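You operate a simulated robot arm through the tools that you are given. There is no shell and no other tool. Be economical: measure what you need, move in short steps, check, and stop when the job is done.

You are at the controls of a simulated two-armed robot. One attempt, no reset.

Task
On the top of the small pine table, fold the hand towel in half.

Only the result counts: the job must be done as asked and must still hold three seconds after the hand-in. Knocking over, shifting, dropping, spilling or breaking anything else fails it. Flat cloth is picked up by pressing the open fingertips on it (5 to 10 N) and closing them slowly along it; thin cloth reads only 2 to 8 mm in the jaws.

Robot
Two 7-joint arms with two-finger parallel grippers on one trunk, on a base that drives. Base frame: it is fixed to the floor where the robot stands at the start and does not move with it; the origin is under the middle of the robot, x ahead of it, y to its left, z up. Readings come in mm, degrees, newtons and seconds.
The left shoulder is at the start at [70, 163, 1045], the right one opposite. Places, roughly: top of the small pine table [500, 100, 800]. Payload 3.43 kg a hand.
The TCP of each hand is the grasp point between the finger pads, 34 mm short of the fingertips. In the tool frame z runs along the fingers and y along their closing line. Largest opening 128 mm; finger width 24, thickness 12; the body of the gripper, 48 by 130 mm, starts 96 mm behind the TCP.
Orientation is that of the tool frame in the base frame, as a unit quaternion [x, y, z, w]. With the fingers straight down and closing along the base's y, the tool's x points along the base's -x, its y along +y and its z along -z.

Tools
- The arms move only by the tool send_rows. It takes "left_rows", "right_rows" or both (then of equal length, played together; a hand with none holds still); each is a list that holds one entry, the list of rows, each a list of 6 numbers: the shift along the tool's x, y, z in mm, then the turn, a rotation vector about the tool's x, y, z in degrees. In form: [[[dx, dy, dz, ax, ay, az], ...]]. A call has 1 to 20 rows; each row is the pose to reach, as a shift and turn from the pose commanded when the call began, along the tool's axes at that moment. "left_grip" and "right_grip" are, for a hand that has rows, the gripper command, from -1 (shut) to 1 (fully open), values between in proportion, set as the call begins (left out, the last holds). Rows are played at 5 a second. More than 50 mm and 8.6 degrees between two rows, or a gripper value outside its range, and nothing of the call is played. A pose out of reach is approached as far as the arm can. The call stops where the force on the tool passes 40 N (or 10 N more than at its start, if that is more) or the arm is blocked; 0.2 s more then pass. The fingers move at their own pace (about 153 mm/s each) and stop on an object; they squeeze with about 28 N. The grip force told is the motor's: it shows also when the fingers shut on nothing. Time passes only in rows, and 0.2 s behind the last, so rows that repeat a pose let the fingers close. It gives the time, the measured TCP pose, the force on the tool (base axes), the opening and the grip force at its end, in the units of the frame above (readings bear some noise), and new pictures: "pictures" is both (left out), scene, wrist or none (wrist: the cameras of the hands that moved).
- Cameras (640 x 400 px; columns grow to the right, rows downward): "scene" is now at [122.5, 27.8, 1251.7]; the picture's right is [0.36, -0.93, -0.00], its down [-0.71, -0.27, -0.65] and it looks along [0.61, 0.23, -0.76] (base axes); focal length 214 px, centre (320, 200). "left" rides on the left gripper at [76, 11, -160] in its tool frame; the picture's right is [-0.15, 0.99, 0.00], its down [-0.88, -0.13, -0.46] and it looks along [-0.45, -0.07, 0.89] (tool axes); focal length 234 px, centre (320, 200). "right" rides on the right gripper at [76, -11, -160] in its tool frame; the picture's right is [0.15, 0.99, 0.00], its down [-0.88, 0.13, -0.46] and it looks along [-0.45, 0.07, 0.89] (tool axes); focal length 234 px, centre (320, 200). There is no depth. A picture from a camera that has moved, and an enlarged one, comes with that camera's place and axes in the base frame and with its lens.
- slide_trunk(by): slides the trunk up (or, below 0, down) by that many mm; the arms and the scene camera ride with it, the base frame stays. It gives what a move gives, with no picture.
- steer(legs): drives the robot by 1 to 6 legs, each [ahead, left, turn to the left] in mm, mm and degrees, along the robot's own axes; the way and the turn of a leg run together, so that a leg with both is an arc; at most 1500 mm and 180 degrees a leg. The arms and the cameras ride along, it lands a little off, and it stops where it bumps. It gives what a move gives, and a new picture of the scene camera.
- aim_head(pan, tilt): turns the head with the scene camera to pan (to the left, within 86 degrees either way) and tilt (down, from -29 to 69), counted from straight ahead of the robot. It gives what a move gives, and a new picture of the scene camera.
- enlarge(camera, box): a new picture of the part [left, top, right, bottom] of that camera's present view, enlarged. It takes no simulated time.
- hand_in(): hands the job in; it is judged then, once.

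Work in short steps. Places have to be worked out from the pictures, the camera data and where the tool is seen: move nearer, look again, correct. Check each grasp and each placing, and mend what went wrong. You have 120 turns and 170 pictures in all, those below and enlarged ones among them. Open the grippers and draw the arms clear of the work before you hand the job in, unless the task says otherwise; then end with one line.

The tools are called after "Call:" by a JSON object that holds its "name" and its "arguments". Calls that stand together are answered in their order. send_rows: Moves the arms, as the interface text tells. Its arguments: {"type":"object","properties":{"left_rows":{"type":"array","items":{"type":"array","items":{"type":"array","items":{"type":"number"}}}},"left_grip":{"type":"number"},"right_rows":{"type":"array","items":{"type":"array","items":{"type":"array","items":{"type":"number"}}}},"right_grip":{"type":"number"},"pictures":{"type":"string","enum":["both","scene","wrist","none"]}},"required":[]} The other tools are called the same way: slide_trunk (by) slides the trunk up or down; steer (legs) drives the base; aim_head (pan, tilt) turns the head that bears the scene camera; enlarge (camera, box) takes an enlarged picture of a part of a camera's view; hand_in () hands the job in.

At the start:

```text
t: 0.0
left_tcp_pos: [634.6, 341.3, 944.5]
left_tool_rot: [-0.001, 1.0, 0.0, 0.0]
left_ft_force: [-0.6, -0.2, -0.3]
left_opening: 128.0
left_grasp_force: 0.0
right_tcp_pos: [562.5, -214.9, 997.7]
right_tool_rot: [0.0, 1.0, 0.0, 0.0]
right_ft_force: [-0.2, -0.2, 0.3]
right_opening: 127.9
right_grasp_force: 0.1
trunk travel left (down, up): [-525.0, 415.0]
robot x, y, heading: [0.6, 0.2, -0.2]
head pan, tilt: [21.0, 49.5]
```

scene: 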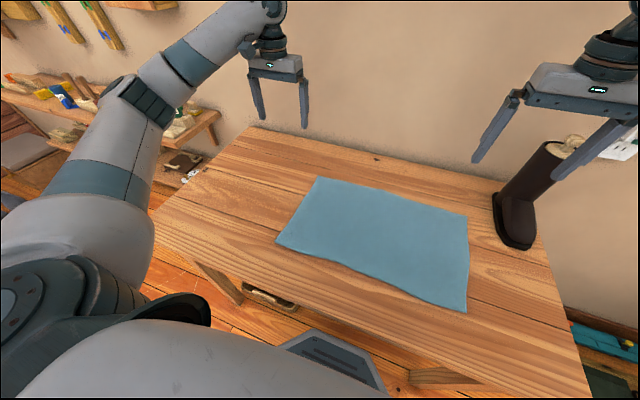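
right: 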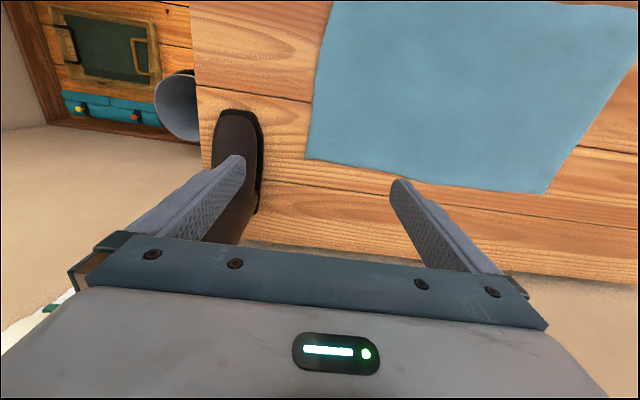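
left: 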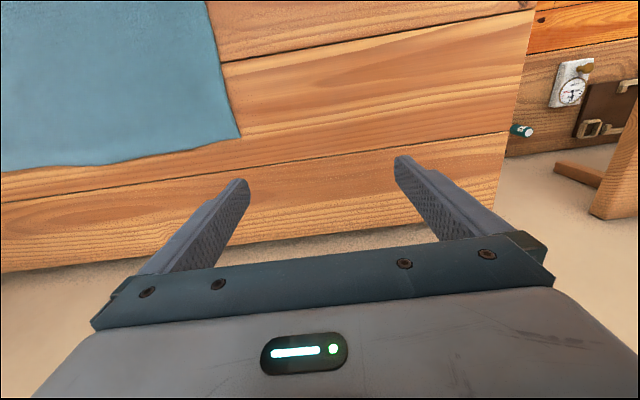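

The towel is about 270 mm (x) by 450 mm (y), with its far corners near [610, ±225] and the table top near z≈760. I plan to pinch both far corners and bring them over to the near edge. First I back the base up so both edges are in comfortable reach.

Call:
{"name": "steer", "arguments": {"legs": [[-150, 0, 0]]}}

Call:
{"name": "aim_head", "arguments": {"pan": 0, "tilt": 45}}

```text
t: 1.4
left_tcp_pos: [487.6, 341.9, 944.3]
left_tool_rot: [-0.001, 1.0, -0.001, 0.0]
left_ft_force: [0.1, 0.5, 0.5]
left_opening: 128.1
left_grasp_force: 0.1
right_tcp_pos: [414.4, -215.8, 998.3]
right_tool_rot: [0.0, 1.0, 0.0, 0.001]
right_ft_force: [0.0, -0.2, 0.1]
right_opening: 127.8
right_grasp_force: 0.0
trunk travel left (down, up): [-525.0, 415.0]
robot x, y, heading: [-146.8, -1.5, -0.0]
head pan, tilt: [21.0, 49.5]
camera scene: at [-26.4, 27.7, 1251.8], right [0.36, -0.93, 0.0], down [-0.71, -0.27, -0.65], along [0.61, 0.23, -0.76], focal length 214 px, centre (320, 200)
```

scene: 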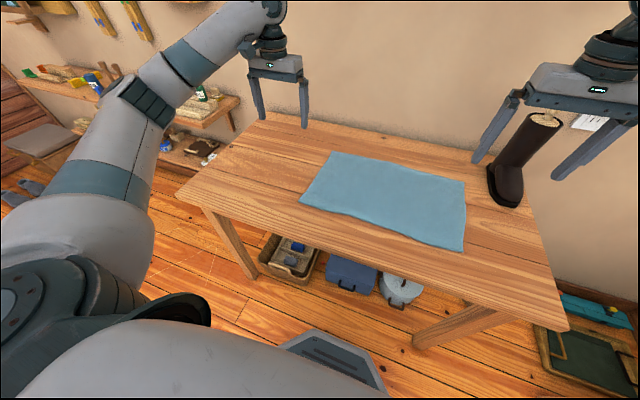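

```text
t: 2.2
left_tcp_pos: [488.1, 342.2, 944.5]
left_tool_rot: [0.0, 1.0, 0.0, -0.001]
left_ft_force: [-0.6, -0.6, 0.0]
left_opening: 127.8
left_grasp_force: 0.1
right_tcp_pos: [415.4, -215.7, 997.8]
right_tool_rot: [0.0, 1.0, 0.0, 0.0]
right_ft_force: [0.2, -0.5, -0.3]
right_opening: 127.9
right_grasp_force: 0.0
trunk travel left (down, up): [-525.0, 415.0]
robot x, y, heading: [-147.2, -1.5, 0.1]
head pan, tilt: [0.0, 45.0]
camera scene: at [-16.2, 0.1, 1257.9], right [0.0, -1.0, 0.0], down [-0.71, 0.0, -0.71], along [0.71, 0.0, -0.71], focal length 214 px, centre (320, 200)
```

scene: 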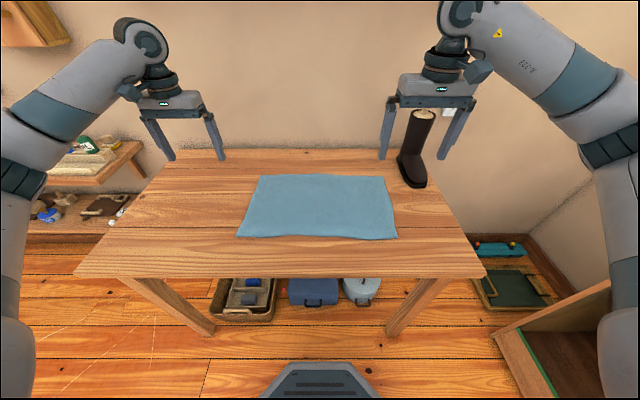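

The towel's far corners work out to about [611, 225] and [611, -239], and the boot shaft starts near y≈-285 at x≥640. I move both hands over the far edge, kept inward at y=±185, with the fingers opened to about 60 mm.

Call:
{"name": "send_rows", "arguments": {"left_rows": [[[-20, -35, 10, 0, 0, 0], [-45, -70, 25, 0, 0, 0], [-70, -105, 40, 0, 0, 0], [-95, -135, 52, 0, 0, 0], [-105, -157, 60, 0, 0, 0], [-105, -157, 60, 0, 0, 0]]], "right_rows": [[[-36, 10, 20, 0, 0, 0], [-75, 20, 45, 0, 0, 0], [-115, 31, 70, 0, 0, 0], [-150, 31, 95, 0, 0, 0], [-178, 31, 113, 0, 0, 0], [-178, 31, 113, 0, 0, 0]]], "left_grip": -0.05, "right_grip": -0.05}}

```text
t: 3.6
left_tcp_pos: [593.9, 184.2, 882.8]
left_tool_rot: [-0.001, 1.0, 0.0, 0.0]
left_ft_force: [-1.0, -0.9, 0.2]
left_opening: 60.4
left_grasp_force: 0.1
right_tcp_pos: [592.4, -183.7, 886.7]
right_tool_rot: [0.0, 1.0, 0.0, -0.001]
right_ft_force: [0.2, 1.1, 0.3]
right_opening: 60.9
right_grasp_force: 0.0
trunk travel left (down, up): [-525.0, 415.0]
robot x, y, heading: [-148.5, 0.6, 0.2]
head pan, tilt: [0.0, 45.0]
camera scene: at [-17.0, 0.0, 1258.0], right [0.0, -1.0, 0.0], down [-0.71, 0.0, -0.71], along [0.71, 0.0, -0.71], focal length 214 px, centre (320, 200)
camera right: at [515.8, -195.4, 1046.1], right [-0.15, 0.99, 0.0], down [0.88, 0.13, 0.46], along [0.45, 0.07, -0.89], focal length 234 px, centre (320, 200)
camera left: at [519.4, 196.2, 1042.4], right [0.15, 0.99, 0.0], down [0.88, -0.13, 0.46], along [0.45, -0.07, -0.89], focal length 234 px, centre (320, 200)
```

scene: 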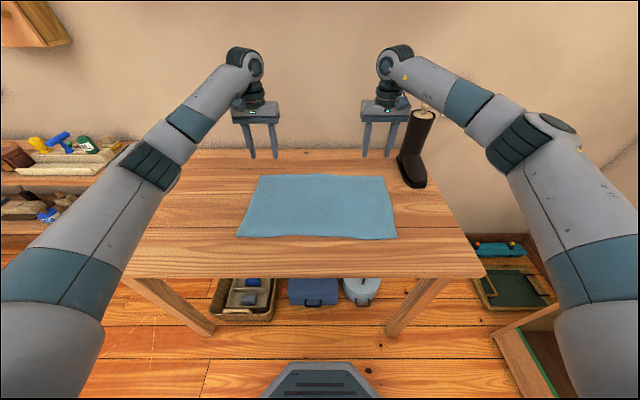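
right: 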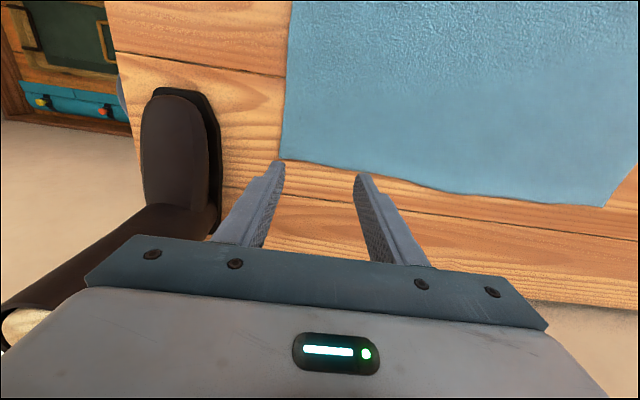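
left: 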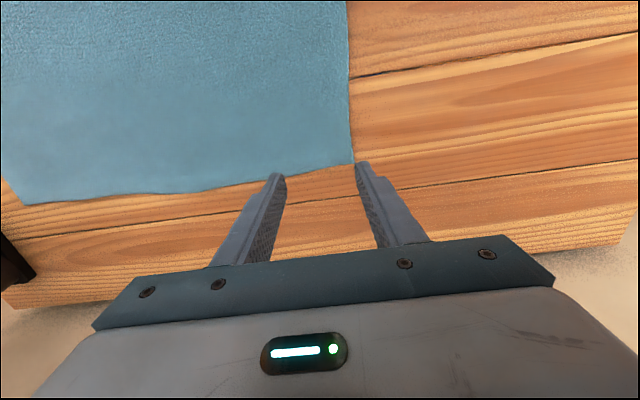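

Both fingertip pairs sit over the far-edge band, with corners at about [616, 221] and [609, -228]. I shift inward 8 mm and go down to just above the expected contact at TCP z≈794.

Call:
{"name": "send_rows", "arguments": {"left_rows": [[[0, -8, 30, 0, 0, 0], [0, -8, 60, 0, 0, 0], [0, -8, 75, 0, 0, 0], [0, -8, 80, 0, 0, 0], [0, -8, 80, 0, 0, 0]]], "right_rows": [[[0, 8, 30, 0, 0, 0], [0, 8, 60, 0, 0, 0], [0, 8, 79, 0, 0, 0], [0, 8, 84, 0, 0, 0], [0, 8, 84, 0, 0, 0]]], "pictures": "wrist"}}

```text
t: 4.8
left_tcp_pos: [593.7, 177.1, 804.0]
left_tool_rot: [0.0, 1.0, 0.0, 0.0]
left_ft_force: [0.9, -0.5, 0.1]
left_opening: 60.8
left_grasp_force: 0.1
right_tcp_pos: [592.6, -174.5, 801.9]
right_tool_rot: [0.0, 1.0, 0.0, -0.001]
right_ft_force: [-0.2, 0.1, 0.5]
right_opening: 60.8
right_grasp_force: 0.0
trunk travel left (down, up): [-525.0, 415.0]
robot x, y, heading: [-147.9, -0.7, -0.0]
head pan, tilt: [0.0, 45.0]
camera right: at [514.4, -186.8, 961.3], right [-0.15, 0.99, 0.0], down [0.88, 0.13, 0.46], along [0.45, 0.07, -0.89], focal length 234 px, centre (320, 200)
camera left: at [519.0, 188.6, 963.8], right [0.15, 0.99, 0.0], down [0.88, -0.13, 0.46], along [0.45, -0.07, -0.89], focal length 234 px, centre (320, 200)
```

right: 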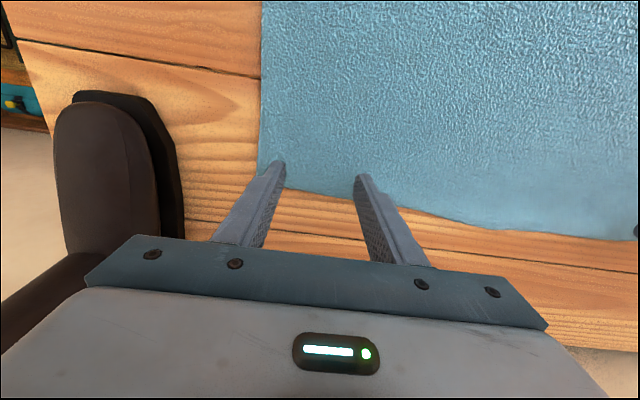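
left: 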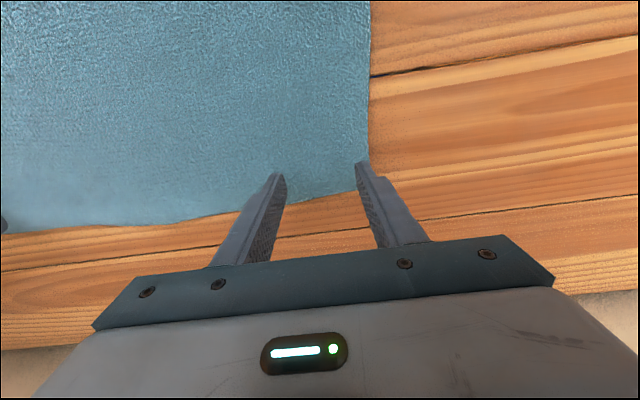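

The fingertips are just above the cloth. I move in a bit more and go down 8 mm to find contact.

Call:
{"name": "send_rows", "arguments": {"left_rows": [[[0, -8, 0, 0, 0, 0], [0, -8, 4, 0, 0, 0], [0, -8, 7, 0, 0, 0], [0, -8, 9, 0, 0, 0]]], "right_rows": [[[0, 5, 0, 0, 0, 0], [0, 5, 3, 0, 0, 0], [0, 5, 5, 0, 0, 0], [0, 5, 7, 0, 0, 0]]], "pictures": "none"}}

```text
t: 5.8
left_tcp_pos: [590.9, 168.9, 795.8]
left_tool_rot: [0.001, 1.0, 0.0, 0.0]
left_ft_force: [-0.1, 0.4, 0.5]
left_opening: 60.7
left_grasp_force: 0.0
right_tcp_pos: [591.4, -171.5, 794.2]
right_tool_rot: [0.0, 1.0, -0.001, 0.0]
right_ft_force: [-0.5, -0.5, -0.3]
right_opening: 60.5
right_grasp_force: 0.1
trunk travel left (down, up): [-525.0, 415.0]
robot x, y, heading: [-148.7, -2.2, -0.3]
head pan, tilt: [0.0, 45.0]
```

No contact yet, so I continue down in small steps.

Call:
{"name": "send_rows", "arguments": {"left_rows": [[[0, 0, 2, 0, 0, 0], [0, 0, 4, 0, 0, 0], [0, 0, 5, 0, 0, 0]]], "right_rows": [[[0, 0, 2, 0, 0, 0], [0, 0, 3, 0, 0, 0], [0, 0, 4, 0, 0, 0]]], "pictures": "none"}}

Call:
{"name": "send_rows", "arguments": {"left_rows": [[[0, 0, 1, 0, 0, 0], [0, 0, 2, 0, 0, 0]]], "right_rows": [[[0, 0, 1, 0, 0, 0], [0, 0, 2, 0, 0, 0]]], "pictures": "wrist"}}

```text
t: 6.6
left_tcp_pos: [591.9, 169.6, 792.4]
left_tool_rot: [0.0, 1.0, 0.001, 0.0]
left_ft_force: [0.3, -0.1, -0.6]
left_opening: 60.9
left_grasp_force: 0.1
right_tcp_pos: [592.9, -171.0, 791.8]
right_tool_rot: [0.0, 1.0, 0.0, 0.001]
right_ft_force: [-0.8, -0.8, 0.2]
right_opening: 60.8
right_grasp_force: 0.1
trunk travel left (down, up): [-525.0, 415.0]
robot x, y, heading: [-145.8, -0.1, -0.2]
head pan, tilt: [0.0, 45.0]
```

```text
t: 7.2
left_tcp_pos: [592.5, 168.9, 789.2]
left_tool_rot: [0.0, 1.0, 0.0, 0.0]
left_ft_force: [0.2, -0.7, 0.6]
left_opening: 60.8
left_grasp_force: 0.0
right_tcp_pos: [591.1, -171.3, 789.7]
right_tool_rot: [0.0, 1.0, -0.001, 0.0]
right_ft_force: [0.0, -0.5, 2.7]
right_opening: 60.9
right_grasp_force: 0.1
trunk travel left (down, up): [-525.0, 415.0]
robot x, y, heading: [-145.5, -1.4, -0.1]
head pan, tilt: [0.0, 45.0]
camera right: at [515.5, -182.2, 948.2], right [-0.15, 0.99, 0.0], down [0.88, 0.13, 0.46], along [0.45, 0.07, -0.89], focal length 234 px, centre (320, 200)
camera left: at [518.3, 181.0, 949.4], right [0.15, 0.99, 0.0], down [0.88, -0.13, 0.46], along [0.45, -0.07, -0.89], focal length 234 px, centre (320, 200)
```

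right: 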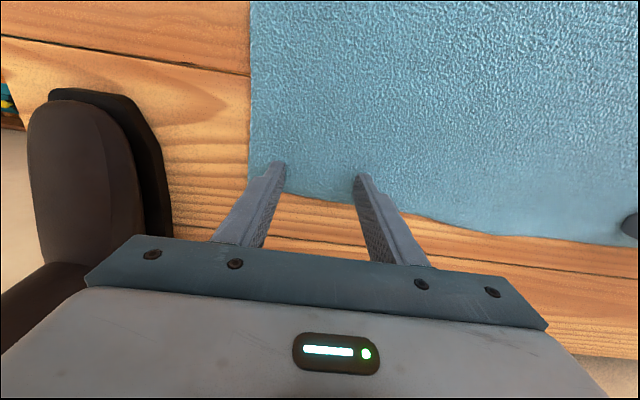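
left: 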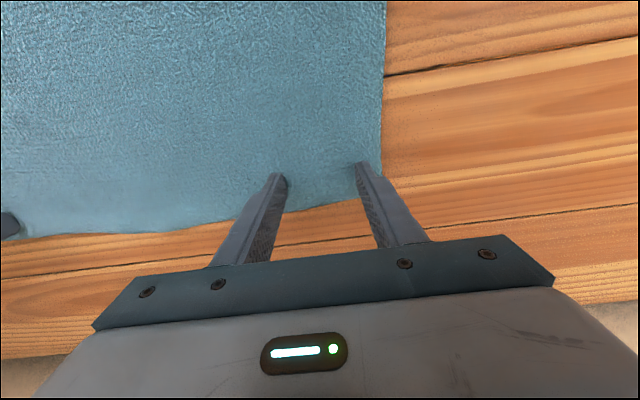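

The right hand has just touched (2.7 N) and the left is about to. I press a little further on both.

Call:
{"name": "send_rows", "arguments": {"left_rows": [[[0, 0, 1, 0, 0, 0], [0, 0, 2, 0, 0, 0]]], "right_rows": [[[0, 0, 0.5, 0, 0, 0], [0, 0, 1, 0, 0, 0]]], "pictures": "none"}}

```text
t: 7.8
left_tcp_pos: [591.1, 169.0, 787.7]
left_tool_rot: [-0.001, 1.0, 0.0, 0.001]
left_ft_force: [1.5, -0.7, 5.9]
left_opening: 60.8
left_grasp_force: 0.1
right_tcp_pos: [592.0, -172.5, 787.7]
right_tool_rot: [0.0, 1.0, 0.0, 0.001]
right_ft_force: [0.4, 0.9, 3.6]
right_opening: 60.9
right_grasp_force: 0.0
trunk travel left (down, up): [-525.0, 415.0]
robot x, y, heading: [-147.9, -2.5, -0.2]
head pan, tilt: [0.0, 45.0]
```

Left presses 6 N and right 4 N. I press slightly more and start closing slowly in steps.

Call:
{"name": "send_rows", "arguments": {"left_rows": [[[0, 0, 0.5, 0, 0, 0], [0, 0, 0.5, 0, 0, 0]]], "right_rows": [[[0, 0, 1.2, 0, 0, 0], [0, 0, 1.2, 0, 0, 0]]], "left_grip": -0.2, "right_grip": -0.2, "pictures": "none"}}

Call:
{"name": "send_rows", "arguments": {"left_rows": [[[0, 0, 0, 0, 0, 0], [0, 0, 0, 0, 0, 0]]], "right_rows": [[[0, 0, 0, 0, 0, 0], [0, 0, 0, 0, 0, 0]]], "left_grip": -0.4, "right_grip": -0.4, "pictures": "wrist"}}

```text
t: 8.4
left_tcp_pos: [592.1, 168.3, 786.6]
left_tool_rot: [-0.001, 1.0, 0.0, 0.0]
left_ft_force: [-3.0, -1.4, 8.6]
left_opening: 50.7
left_grasp_force: 0.0
right_tcp_pos: [591.9, -172.2, 788.4]
right_tool_rot: [0.0, 1.0, -0.001, 0.001]
right_ft_force: [2.0, 1.1, 4.8]
right_opening: 51.0
right_grasp_force: 0.1
trunk travel left (down, up): [-525.0, 415.0]
robot x, y, heading: [-145.3, -0.9, -0.1]
head pan, tilt: [0.0, 45.0]
```

```text
t: 9.0
left_tcp_pos: [593.2, 169.3, 788.0]
left_tool_rot: [0.0, 1.0, 0.0, 0.001]
left_ft_force: [1.9, -0.5, 9.7]
left_opening: 37.3
left_grasp_force: 0.1
right_tcp_pos: [592.3, -170.3, 786.7]
right_tool_rot: [0.001, 1.0, 0.0, 0.001]
right_ft_force: [-0.8, -0.2, 6.2]
right_opening: 37.8
right_grasp_force: 0.1
trunk travel left (down, up): [-525.0, 415.0]
robot x, y, heading: [-150.4, 2.3, 0.1]
head pan, tilt: [0.0, 45.0]
camera right: at [514.5, -183.1, 947.2], right [-0.15, 0.99, 0.0], down [0.88, 0.13, 0.46], along [0.45, 0.07, -0.89], focal length 234 px, centre (320, 200)
camera left: at [517.7, 180.9, 947.4], right [0.15, 0.99, 0.0], down [0.88, -0.13, 0.46], along [0.45, -0.07, -0.89], focal length 234 px, centre (320, 200)
```

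right: 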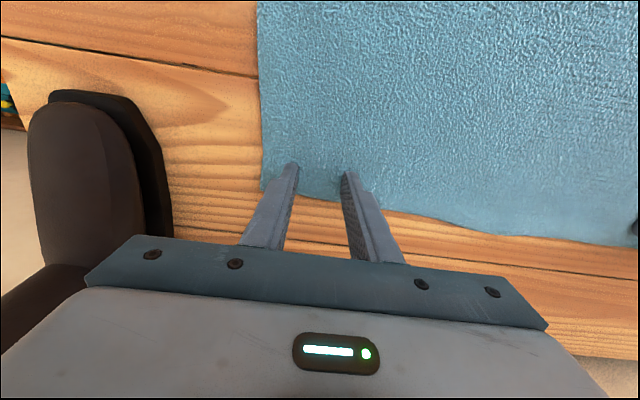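
left: 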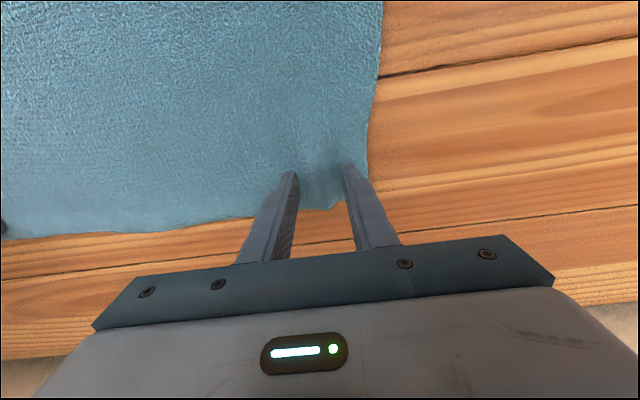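

The cloth is bunching between the fingers on both sides. I continue closing slowly.

Call:
{"name": "send_rows", "arguments": {"left_rows": [[[0, 0, 0, 0, 0, 0], [0, 0, 0, 0, 0, 0]]], "right_rows": [[[0, 0, 0.5, 0, 0, 0], [0, 0, 0.5, 0, 0, 0]]], "left_grip": -0.6, "right_grip": -0.6, "pictures": "none"}}

Call:
{"name": "send_rows", "arguments": {"left_rows": [[[0, 0, 0, 0, 0, 0], [0, 0, 0, 0, 0, 0]]], "right_rows": [[[0, 0, 0, 0, 0, 0], [0, 0, 0, 0, 0, 0]]], "left_grip": -0.8, "right_grip": -0.8, "pictures": "none"}}

Call:
{"name": "send_rows", "arguments": {"left_rows": [[[0, 0, 0, 0, 0, 0], [0, 0, 0, 0, 0, 0], [0, 0, 0, 0, 0, 0]]], "right_rows": [[[0, 0, 0, 0, 0, 0], [0, 0, 0, 0, 0, 0], [0, 0, 0, 0, 0, 0]]], "left_grip": -1, "right_grip": -1, "pictures": "wrist"}}

```text
t: 9.6
left_tcp_pos: [591.8, 168.5, 786.9]
left_tool_rot: [0.0, 1.0, -0.001, 0.001]
left_ft_force: [1.4, -1.4, 9.9]
left_opening: 26.0
left_grasp_force: 0.0
right_tcp_pos: [591.5, -170.8, 787.8]
right_tool_rot: [0.001, 1.0, 0.0, 0.001]
right_ft_force: [1.7, 0.5, 9.5]
right_opening: 25.8
right_grasp_force: 0.1
trunk travel left (down, up): [-525.0, 415.0]
robot x, y, heading: [-147.8, -1.6, -0.1]
head pan, tilt: [0.0, 45.0]
```

```text
t: 10.2
left_tcp_pos: [591.7, 167.5, 786.8]
left_tool_rot: [0.001, 1.0, 0.0, 0.001]
left_ft_force: [0.1, -4.4, 8.9]
left_opening: 12.8
left_grasp_force: 0.3
right_tcp_pos: [590.9, -170.2, 787.6]
right_tool_rot: [0.0, 1.0, 0.001, 0.001]
right_ft_force: [-1.2, 3.4, 9.4]
right_opening: 13.0
right_grasp_force: 0.5
trunk travel left (down, up): [-525.0, 415.0]
robot x, y, heading: [-147.4, -0.1, -0.0]
head pan, tilt: [0.0, 45.0]
```

```text
t: 11.0
left_tcp_pos: [591.2, 167.5, 786.9]
left_tool_rot: [0.0, 1.0, -0.001, 0.0]
left_ft_force: [-0.4, -11.1, 7.8]
left_opening: 5.0
left_grasp_force: 27.9
right_tcp_pos: [590.3, -170.4, 787.2]
right_tool_rot: [-0.001, 1.0, 0.0, 0.001]
right_ft_force: [0.7, 9.7, 9.2]
right_opening: 4.6
right_grasp_force: 28.2
trunk travel left (down, up): [-525.0, 415.0]
robot x, y, heading: [-145.7, 1.5, -0.2]
head pan, tilt: [0.0, 45.0]
camera right: at [513.9, -182.0, 946.7], right [-0.15, 0.99, 0.0], down [0.88, 0.13, 0.46], along [0.45, 0.07, -0.89], focal length 234 px, centre (320, 200)
camera left: at [517.2, 180.6, 947.5], right [0.15, 0.99, 0.0], down [0.88, -0.13, 0.46], along [0.45, -0.07, -0.89], focal length 234 px, centre (320, 200)
```

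right: 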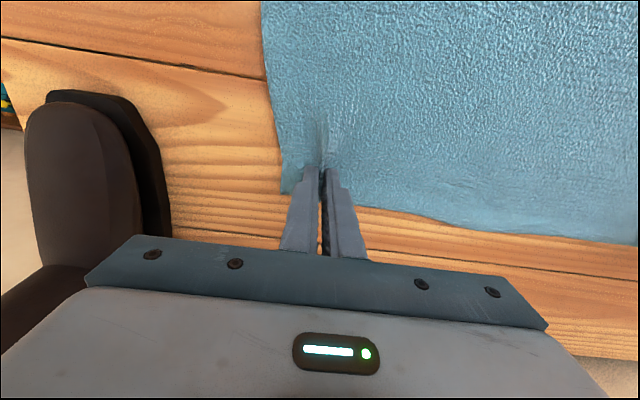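
left: 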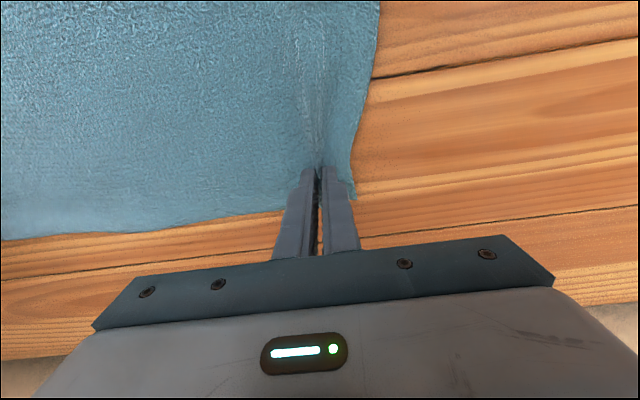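

Both hands read about 5 mm with 28 N, so the cloth is held. I lift and move toward the robot a little, then check.

Call:
{"name": "send_rows", "arguments": {"left_rows": [[[0, 0, -15, 0, 0, 0], [5, 0, -30, 0, 0, 0], [15, 0, -45, 0, 0, 0], [30, 0, -60, 0, 0, 0], [45, 0, -75, 0, 0, 0]]], "right_rows": [[[0, 0, -15, 0, 0, 0], [5, 0, -30, 0, 0, 0], [15, 0, -45, 0, 0, 0], [30, 0, -60, 0, 0, 0], [45, 0, -75, 0, 0, 0]]]}}

```text
t: 12.2
left_tcp_pos: [547.4, 170.4, 861.4]
left_tool_rot: [-0.001, 1.0, 0.0, 0.0]
left_ft_force: [0.6, -9.0, -0.4]
left_opening: 4.8
left_grasp_force: 28.3
right_tcp_pos: [546.8, -170.2, 862.2]
right_tool_rot: [0.0, 1.0, -0.001, 0.001]
right_ft_force: [-0.6, 9.2, 0.0]
right_opening: 4.4
right_grasp_force: 27.8
trunk travel left (down, up): [-525.0, 415.0]
robot x, y, heading: [-145.1, 0.7, -0.2]
head pan, tilt: [0.0, 45.0]
camera scene: at [-17.3, 0.0, 1258.0], right [0.0, -1.0, 0.0], down [-0.71, 0.0, -0.71], along [0.71, 0.0, -0.71], focal length 214 px, centre (320, 200)
camera right: at [469.5, -181.3, 1020.8], right [-0.15, 0.99, 0.0], down [0.88, 0.13, 0.46], along [0.45, 0.07, -0.89], focal length 234 px, centre (320, 200)
camera left: at [472.9, 181.5, 1021.7], right [0.15, 0.99, 0.0], down [0.88, -0.13, 0.46], along [0.45, -0.07, -0.89], focal length 234 px, centre (320, 200)
```

scene: 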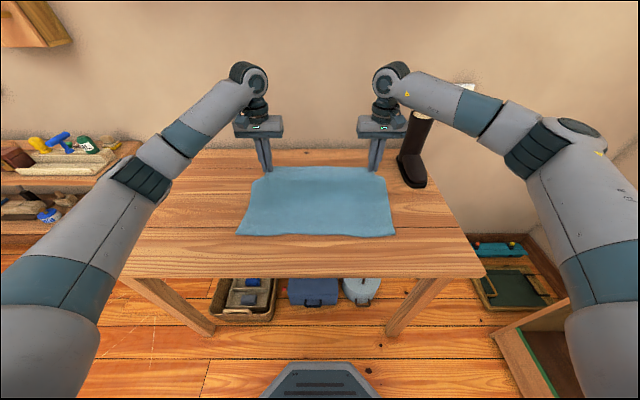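
right: 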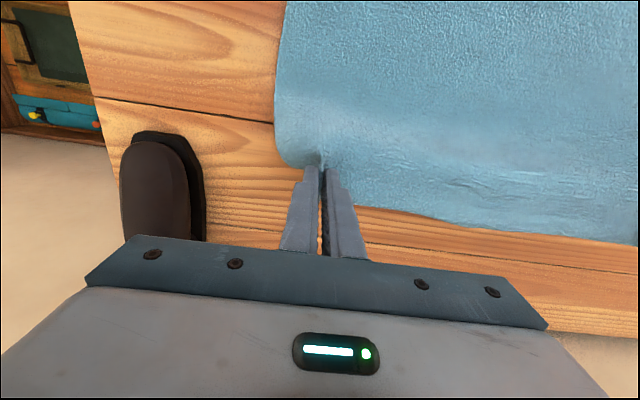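
left: 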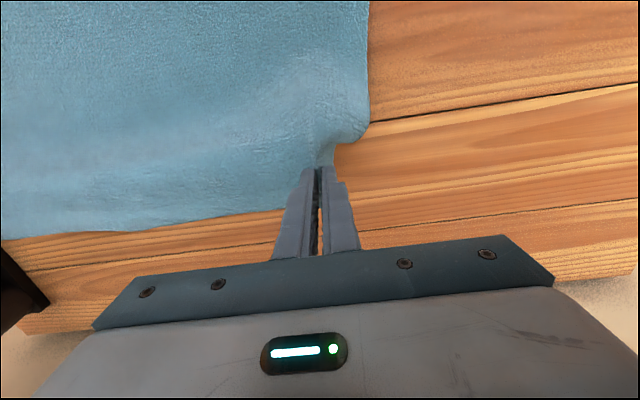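

The far edge is lifted by both hands. I now tilt the fingers forward (about 75°) so the edge turns over, while moving back along an arc around the fold line at x≈474 and easing the sideways tension.

Call:
{"name": "send_rows", "arguments": {"left_rows": [[[4, 0, 0, 0, -8.4, 0], [8, -1, 0, 0, -16.8, 0], [13, -2, -1, 0, -25.2, 0], [18, -3, -2, 0, -33.6, 0], [23, -4, -3, 0, -42, 0], [28, -4, -4, 0, -50.4, 0], [33, -4, -5, 0, -58.8, 0], [37, -4, -6, 0, -67.2, 0], [42, -4, -6, 0, -75, 0], [42, -4, -6, 0, -75, 0]]], "right_rows": [[[4, 0, 0, 0, -8.4, 0], [8, 1, 0, 0, -16.8, 0], [13, 2, -1, 0, -25.2, 0], [18, 3, -2, 0, -33.6, 0], [23, 4, -3, 0, -42, 0], [28, 4, -4, 0, -50.4, 0], [33, 4, -5, 0, -58.8, 0], [37, 4, -6, 0, -67.2, 0], [42, 4, -6, 0, -75, 0], [42, 4, -6, 0, -75, 0]]]}}

```text
t: 14.4
left_tcp_pos: [499.1, 168.1, 864.8]
left_tool_rot: [-0.001, 0.793, 0.0, 0.609]
left_ft_force: [0.0, -0.9, -0.4]
left_opening: 4.6
left_grasp_force: 27.7
right_tcp_pos: [507.7, -163.2, 864.7]
right_tool_rot: [-0.002, 0.846, 0.001, 0.533]
right_ft_force: [-0.1, 2.2, 0.0]
right_opening: 4.2
right_grasp_force: 28.2
right hand out of reach, approached as far as the arm can: row 9, 10
trunk travel left (down, up): [-525.0, 415.0]
robot x, y, heading: [-151.7, -2.5, 0.4]
head pan, tilt: [0.0, 45.0]
camera scene: at [-22.9, 1.3, 1255.1], right [0.0, -1.0, 0.0], down [-0.71, 0.0, -0.71], along [0.71, 0.0, -0.71], focal length 214 px, centre (320, 200)
camera right: at [330.0, -175.6, 863.9], right [-0.07, 0.99, -0.13], down [-0.03, 0.13, 0.99], along [1.0, 0.07, 0.02], focal length 234 px, centre (320, 200)
camera left: at [326.5, 179.4, 832.8], right [0.03, 0.99, 0.14], down [-0.21, -0.13, 0.97], along [0.98, -0.06, 0.2], focal length 234 px, centre (320, 200)
```

scene: 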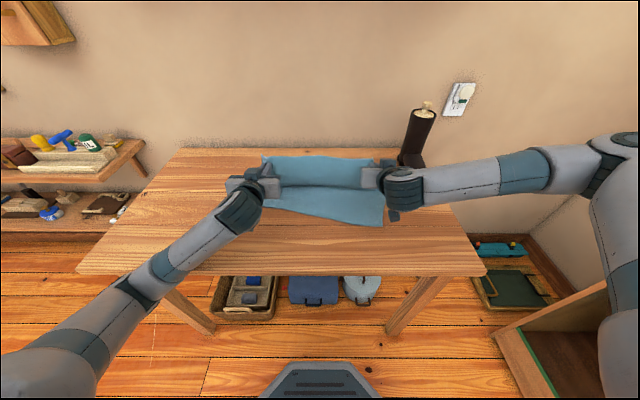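
right: 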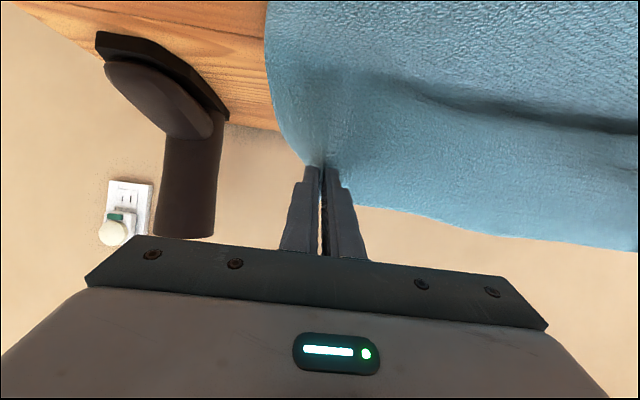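
left: 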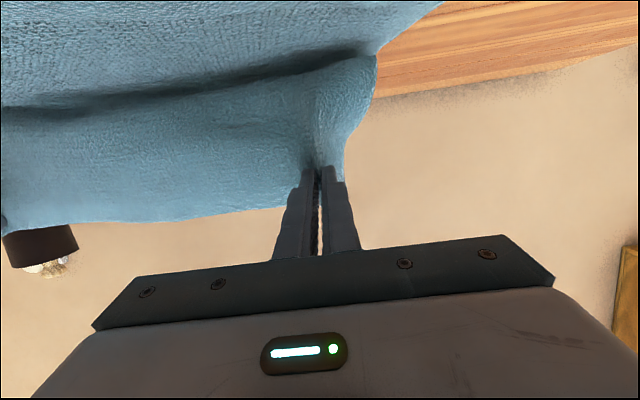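

Fingers are tilted (left 75°, right 64°) and the cloth is turned up with both grips holding. I now drive the base back 110 mm to carry the edge over the fold line.

Call:
{"name": "steer", "arguments": {"legs": [[-110, 0, 0]]}}

```text
t: 15.6
left_tcp_pos: [392.4, 166.1, 869.0]
left_tool_rot: [0.0, 0.793, 0.0, 0.609]
left_ft_force: [0.3, -1.6, -0.5]
left_opening: 4.6
left_grasp_force: 28.2
right_tcp_pos: [400.3, -165.7, 867.0]
right_tool_rot: [-0.001, 0.846, 0.001, 0.533]
right_ft_force: [-0.4, 2.0, 1.3]
right_opening: 4.4
right_grasp_force: 28.1
trunk travel left (down, up): [-525.0, 415.0]
robot x, y, heading: [-260.2, 2.2, 0.3]
head pan, tilt: [0.0, 45.0]
camera scene: at [-129.3, 0.0, 1258.1], right [0.0, -1.0, 0.0], down [-0.71, 0.0, -0.71], along [0.71, 0.0, -0.71], focal length 214 px, centre (320, 200)
```

scene: 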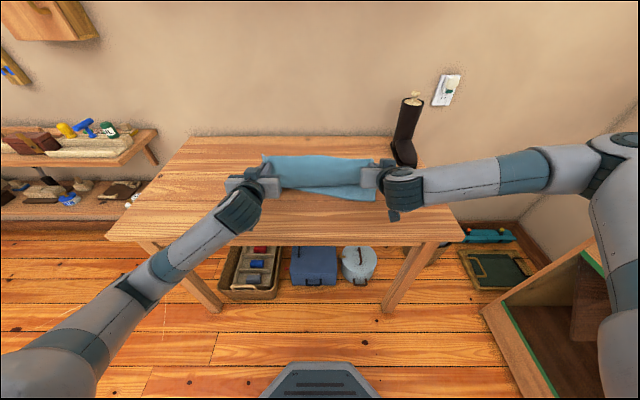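

The near edge of the lower layer appears to have slid toward +x during the lift. I enlarge the view to measure it.

Call:
{"name": "enlarge", "arguments": {"camera": "scene", "box": [220, 130, 420, 255]}}

Call:
{"name": "enlarge", "arguments": {"camera": "right", "box": [0, 0, 640, 400]}}

Call:
{"name": "enlarge", "arguments": {"camera": "left", "box": [0, 0, 640, 400]}}

```text
3.20 times, centred on (320, 192) of scene
camera zoom: at [-129.3, 0.0, 1258.1], right [0.0, -1.0, 0.0], down [-0.71, 0.0, -0.71], along [0.71, 0.0, -0.71], focal length 686 px, centre (320, 224)
```

zoom: 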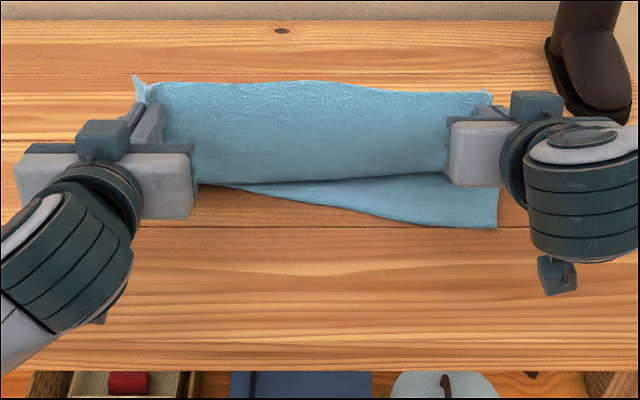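

```text
1.00 times, centred on (320, 200) of right
camera zoom: at [222.7, -177.2, 866.4], right [-0.06, 0.99, -0.13], down [-0.03, 0.13, 0.99], along [1.0, 0.07, 0.02], focal length 234 px, centre (320, 200)
```

zoom: 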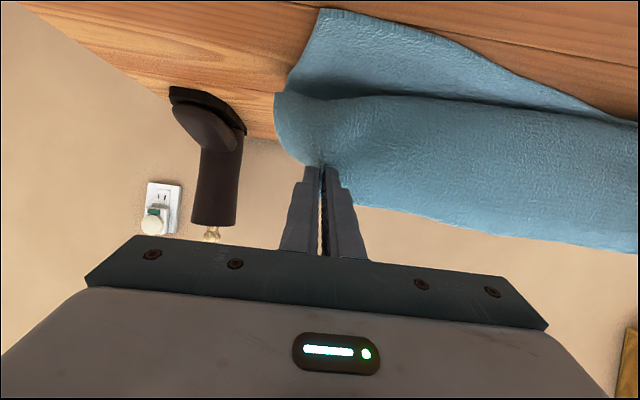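

```text
1.00 times, centred on (320, 200) of left
camera zoom: at [220.6, 178.2, 837.2], right [0.04, 0.99, 0.14], down [-0.21, -0.13, 0.97], along [0.98, -0.06, 0.21], focal length 234 px, centre (320, 200)
```

zoom: 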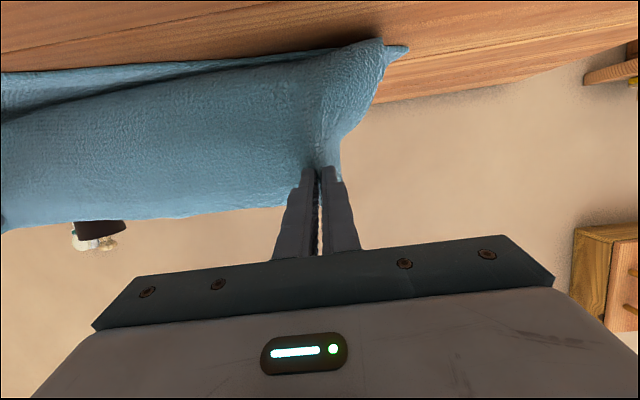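

From both wrist views, the lower layer is now rotated about 10° and shifted. Its near corners are at about [365, -181] and [450, 260], and the hands should be at about [394, -128] and [458, 205] to match. I shift both hands about +38 mm in y and partly lower them.

Call:
{"name": "send_rows", "arguments": {"left_rows": [[[4, 7, 7, 0, 0, 0], [8, 15, 15, 0, 0, 0], [13, 23, 22, 0, 0, 0], [17, 31, 30, 0, 0, 0], [21, 38, 37, 0, 0, 0], [21, 38, 37, 0, 0, 0]]], "right_rows": [[[6, 7, -1, 0, 0, 0], [13, 15, -2, 0, 0, 0], [20, 23, -4, 0, 0, 0], [27, 31, -5, 0, 0, 0], [33, 38, -7, 0, 0, 0], [33, 38, -7, 0, 0, 0]]]}}

```text
t: 17.0
left_tcp_pos: [423.5, 204.8, 839.3]
left_tool_rot: [-0.001, 0.793, 0.001, 0.609]
left_ft_force: [-0.6, -2.4, 0.0]
left_opening: 4.7
left_grasp_force: 27.8
right_tcp_pos: [381.6, -126.8, 839.1]
right_tool_rot: [0.0, 0.846, 0.0, 0.532]
right_ft_force: [1.2, 3.5, 0.3]
right_opening: 4.5
right_grasp_force: 28.5
trunk travel left (down, up): [-525.0, 415.0]
robot x, y, heading: [-259.4, -3.9, -0.3]
head pan, tilt: [0.0, 45.0]
camera scene: at [-128.2, -0.2, 1258.0], right [0.0, -1.0, 0.0], down [-0.71, 0.0, -0.71], along [0.71, 0.0, -0.71], focal length 214 px, centre (320, 200)
camera right: at [203.5, -138.2, 838.6], right [-0.07, 0.99, -0.13], down [-0.03, 0.13, 0.99], along [1.0, 0.07, 0.02], focal length 234 px, centre (320, 200)
camera left: at [251.8, 215.7, 806.9], right [0.04, 0.99, 0.14], down [-0.21, -0.13, 0.97], along [0.98, -0.06, 0.2], focal length 234 px, centre (320, 200)
```

scene: 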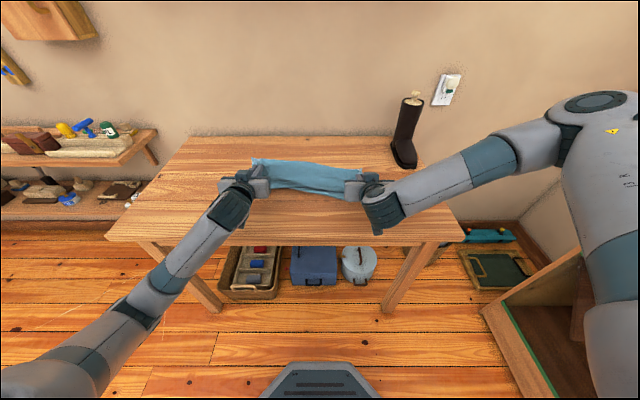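
right: 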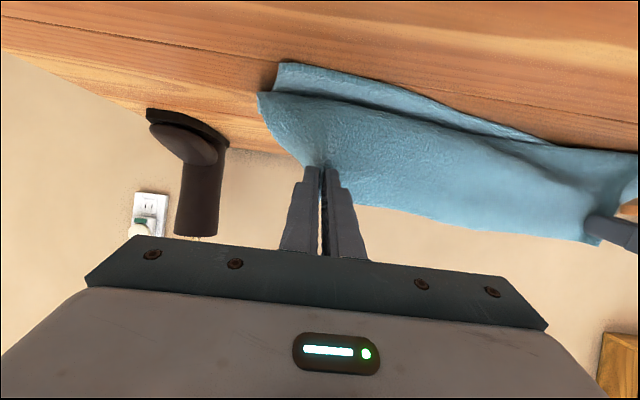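
left: 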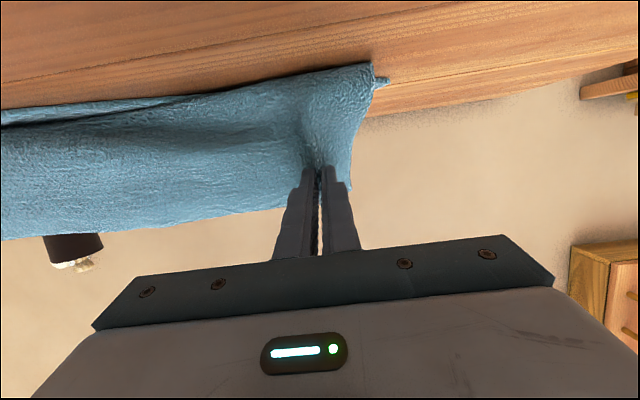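

The lower layer's near corners now read about [450, 265] and [354, -164]. I make the final alignment while lowering the edge onto it.

Call:
{"name": "send_rows", "arguments": {"left_rows": [[[10, 1, 4, 0, 0, 0], [20, 2, 9, 0, 0, 0], [31, 3, 13, 0, 0, 0], [42, 4, 18, 0, 0, 0], [52, 4, 22, 0, 0, 0], [52, 4, 22, 0, 0, 0]]], "right_rows": [[[11, 3, 1, 0, 0, 0], [22, 6, 1, 0, 0, 0], [34, 9, 2, 0, 0, 0], [45, 11, 3, 0, 0, 0], [56, 13, 4, 0, 0, 0], [56, 13, 4, 0, 0, 0]]]}}

Call:
{"name": "enlarge", "arguments": {"camera": "scene", "box": [200, 130, 400, 255]}}

```text
t: 18.1
left_tcp_pos: [429.2, 207.6, 805.7]
left_tool_rot: [-0.002, 0.788, -0.002, 0.615]
left_ft_force: [-14.8, -2.9, 24.2]
left_opening: 4.3
left_grasp_force: 27.7
right_tcp_pos: [363.0, -115.7, 799.9]
right_tool_rot: [-0.001, 0.845, 0.001, 0.535]
right_ft_force: [0.4, 0.7, 0.5]
right_opening: 4.6
right_grasp_force: 28.1
trunk travel left (down, up): [-525.0, 415.0]
robot x, y, heading: [-260.9, 0.1, 0.2]
head pan, tilt: [0.0, 45.0]
stopped in row 5 (left hand): the force on the tool passed its limit (the readings are from after the stop); the commanded pose is now the measured one
camera scene: at [-130.5, -0.4, 1258.6], right [0.0, -1.0, 0.0], down [-0.71, 0.0, -0.71], along [0.71, 0.0, -0.71], focal length 214 px, centre (320, 200)
camera right: at [184.6, -127.7, 799.7], right [-0.07, 0.99, -0.13], down [-0.03, 0.13, 0.99], along [1.0, 0.07, 0.03], focal length 234 px, centre (320, 200)
camera left: at [257.3, 219.3, 770.3], right [0.04, 0.99, 0.14], down [-0.23, -0.12, 0.97], along [0.97, -0.07, 0.22], focal length 234 px, centre (320, 200)
```

scene: 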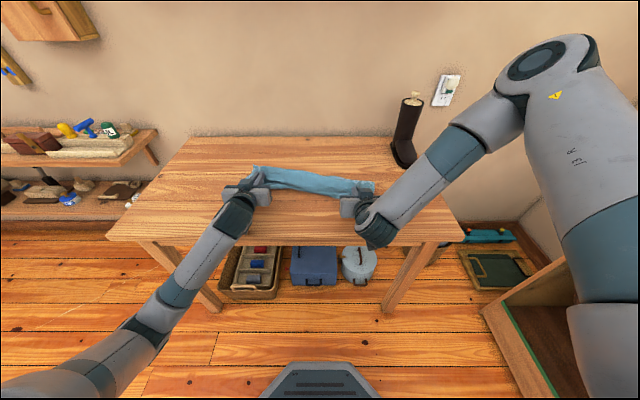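
right: 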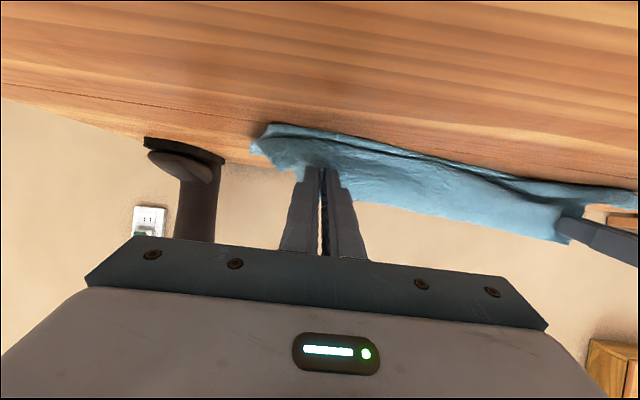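
left: 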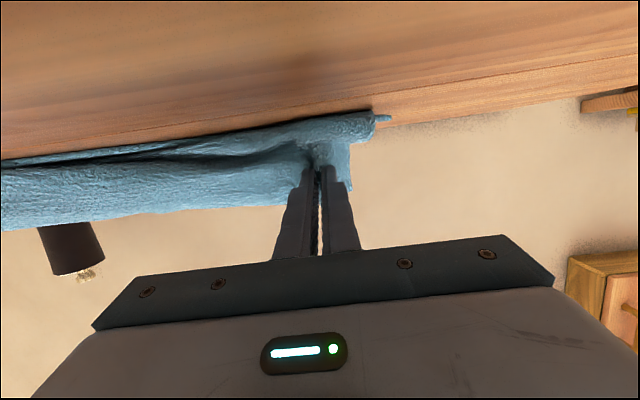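

```text
3.20 times, centred on (300, 192) of scene
camera zoom: at [-130.5, -0.4, 1258.6], right [0.0, -1.0, 0.0], down [-0.71, 0.0, -0.71], along [0.71, 0.0, -0.71], focal length 686 px, centre (384, 224)
```

zoom: 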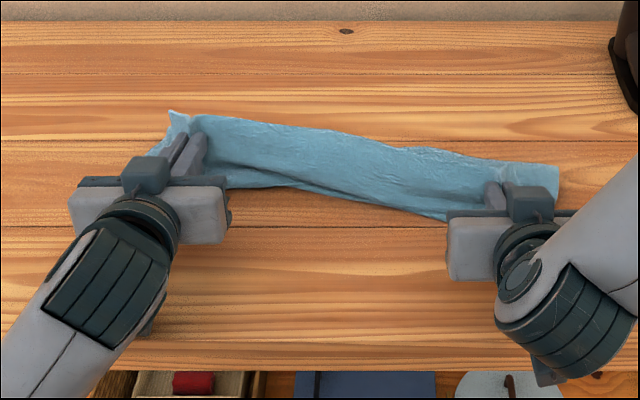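

The left hand stopped because its camera housing reached the table (camera z≈770), not its fingertips. I reduce its tilt to about 60° and finish lowering both.

Call:
{"name": "send_rows", "arguments": {"left_rows": [[[-2, 0, 1, 0, 5, 0], [0, 0, 2, 0, 10, 0], [4, 1, 4, 0, 15.5, 0], [12, 1, 6, 0, 15.5, 0], [20, 1, 9, 0, 15.5, 0]]], "right_rows": [[[0, 1, 0, 0, 0, 0], [0, 2, 0, 0, 0, 0], [4, 3, 2, 0, 0, 0], [8, 3, 4, 0, 0, 0], [12, 3, 5, 0, 0, 0]]]}}

Call:
{"name": "enlarge", "arguments": {"camera": "scene", "box": [200, 130, 400, 255]}}

```text
t: 19.2
left_tcp_pos: [433.2, 208.3, 784.5]
left_tool_rot: [-0.002, 0.863, -0.001, 0.505]
left_ft_force: [4.3, -0.6, 18.1]
left_opening: 4.8
left_grasp_force: 28.6
right_tcp_pos: [361.7, -112.8, 785.8]
right_tool_rot: [0.0, 0.845, 0.001, 0.535]
right_ft_force: [1.0, 2.6, 4.4]
right_opening: 4.1
right_grasp_force: 28.5
trunk travel left (down, up): [-525.0, 415.0]
robot x, y, heading: [-259.4, 0.7, 0.1]
head pan, tilt: [0.0, 45.0]
camera scene: at [-130.1, -0.3, 1258.6], right [0.0, -1.0, 0.0], down [-0.71, 0.0, -0.71], along [0.71, 0.0, -0.71], focal length 214 px, centre (320, 200)
camera right: at [183.8, -124.8, 786.6], right [-0.06, 0.99, -0.13], down [-0.03, 0.13, 0.99], along [1.0, 0.07, 0.03], focal length 234 px, centre (320, 200)
camera left: at [258.4, 220.1, 797.0], right [0.07, 0.99, 0.12], down [0.03, -0.13, 0.99], along [1.0, -0.07, -0.04], focal length 234 px, centre (320, 200)
```

scene: 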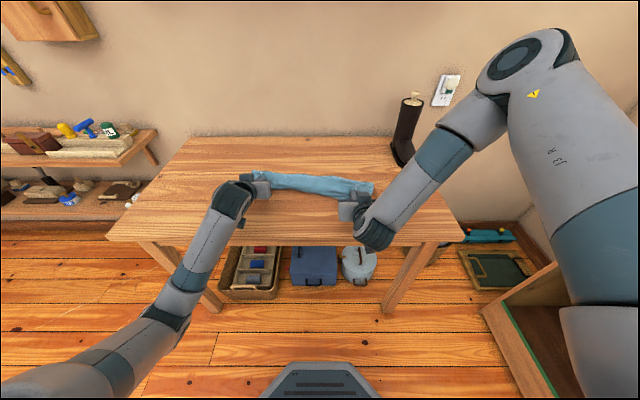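
right: 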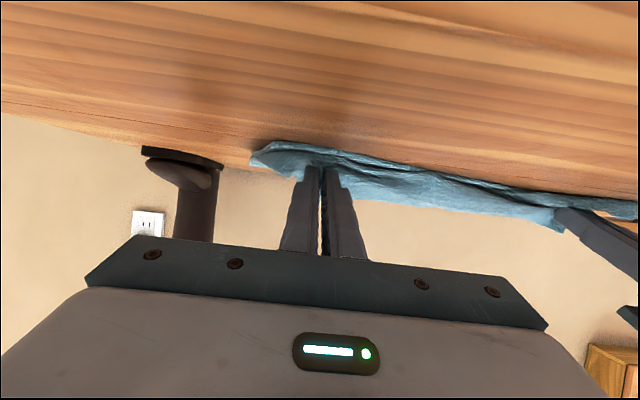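
left: 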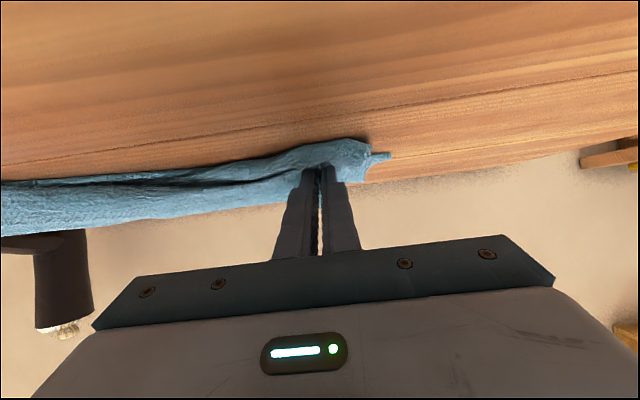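

```text
3.20 times, centred on (300, 192) of scene
camera zoom: at [-130.1, -0.3, 1258.6], right [0.0, -1.0, 0.0], down [-0.71, 0.0, -0.71], along [0.71, 0.0, -0.71], focal length 686 px, centre (384, 224)
```

zoom: 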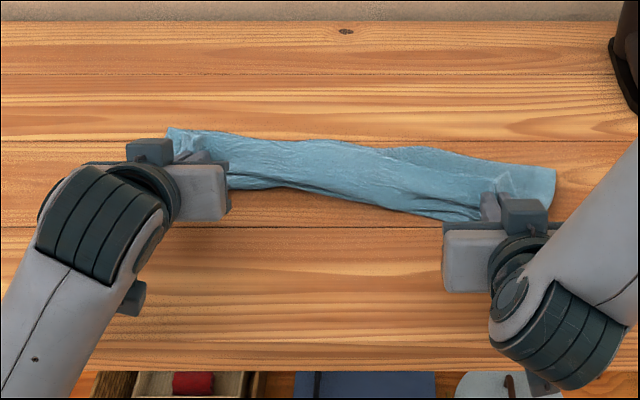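

The edge is laid on the lower layer. I release by opening gently and draw the hands straight back along the fingers.

Call:
{"name": "send_rows", "arguments": {"left_rows": [[[-2, 0, 0, 0, 0, 0], [-2, 0, 0, 0, 0, 0], [-2, 0, -20, 0, 0, 0], [-4, 0, -50, 0, 0, 0], [-4, 0, -90, 0, 0, 0]]], "right_rows": [[[0, 0, 0, 0, 0, 0], [0, 0, 0, 0, 0, 0], [0, 0, -20, 0, 0, 0], [0, 0, -50, 0, 0, 0], [0, 0, -90, 0, 0, 0]]], "left_grip": -0.7, "right_grip": -0.7}}

Call:
{"name": "enlarge", "arguments": {"camera": "scene", "box": [200, 130, 400, 255]}}

```text
t: 20.4
left_tcp_pos: [356.6, 205.8, 827.2]
left_tool_rot: [-0.001, 0.866, -0.001, 0.5]
left_ft_force: [0.1, 0.4, 0.3]
left_opening: 19.3
left_grasp_force: 0.1
right_tcp_pos: [283.8, -113.4, 825.4]
right_tool_rot: [-0.001, 0.846, 0.0, 0.534]
right_ft_force: [-0.4, -0.2, 0.4]
right_opening: 19.0
right_grasp_force: 0.0
trunk travel left (down, up): [-525.0, 415.0]
robot x, y, heading: [-261.3, -0.4, -0.0]
head pan, tilt: [0.0, 45.0]
camera scene: at [-129.1, -0.2, 1258.0], right [0.0, -1.0, 0.0], down [-0.71, 0.0, -0.71], along [0.71, 0.0, -0.71], focal length 214 px, centre (320, 200)
camera right: at [105.8, -125.0, 825.3], right [-0.06, 0.99, -0.13], down [-0.03, 0.13, 0.99], along [1.0, 0.07, 0.02], focal length 234 px, centre (320, 200)
camera left: at [181.6, 218.3, 841.2], right [0.07, 0.99, 0.12], down [0.04, -0.13, 0.99], along [1.0, -0.07, -0.05], focal length 234 px, centre (320, 200)
```

scene: 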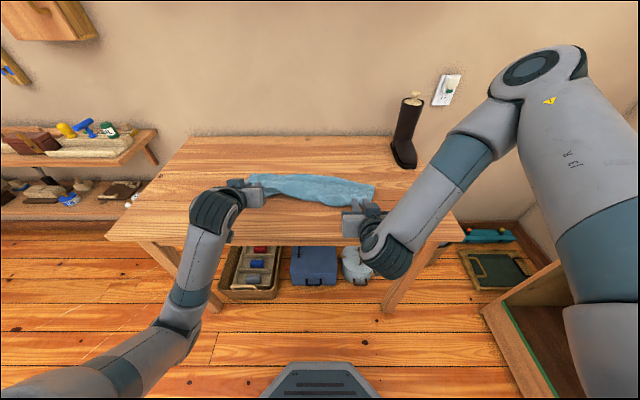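
right: 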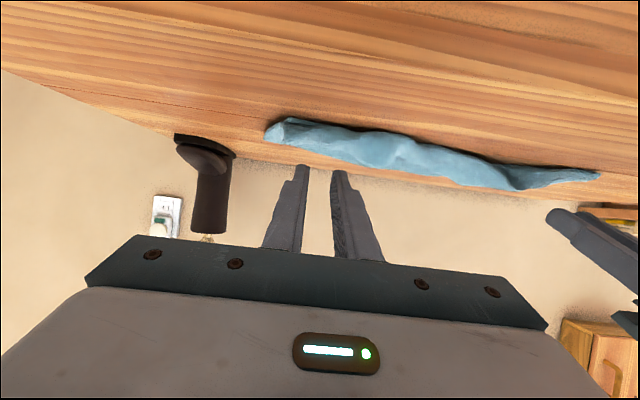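
left: 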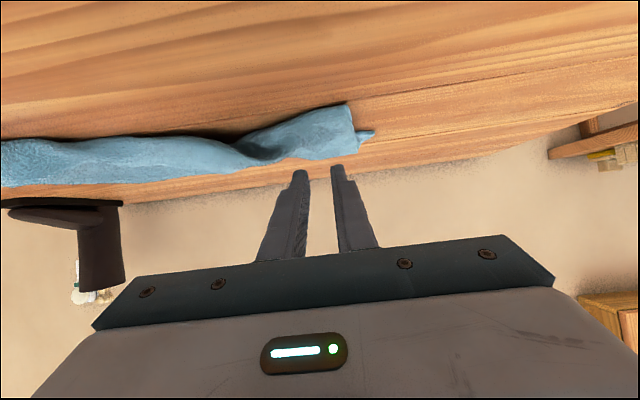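

```text
3.20 times, centred on (300, 192) of scene
camera zoom: at [-129.1, -0.2, 1258.0], right [0.0, -1.0, 0.0], down [-0.71, 0.0, -0.71], along [0.71, 0.0, -0.71], focal length 686 px, centre (384, 224)
```

zoom: 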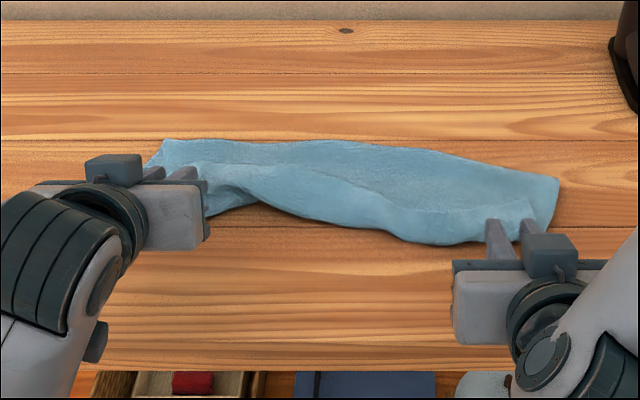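

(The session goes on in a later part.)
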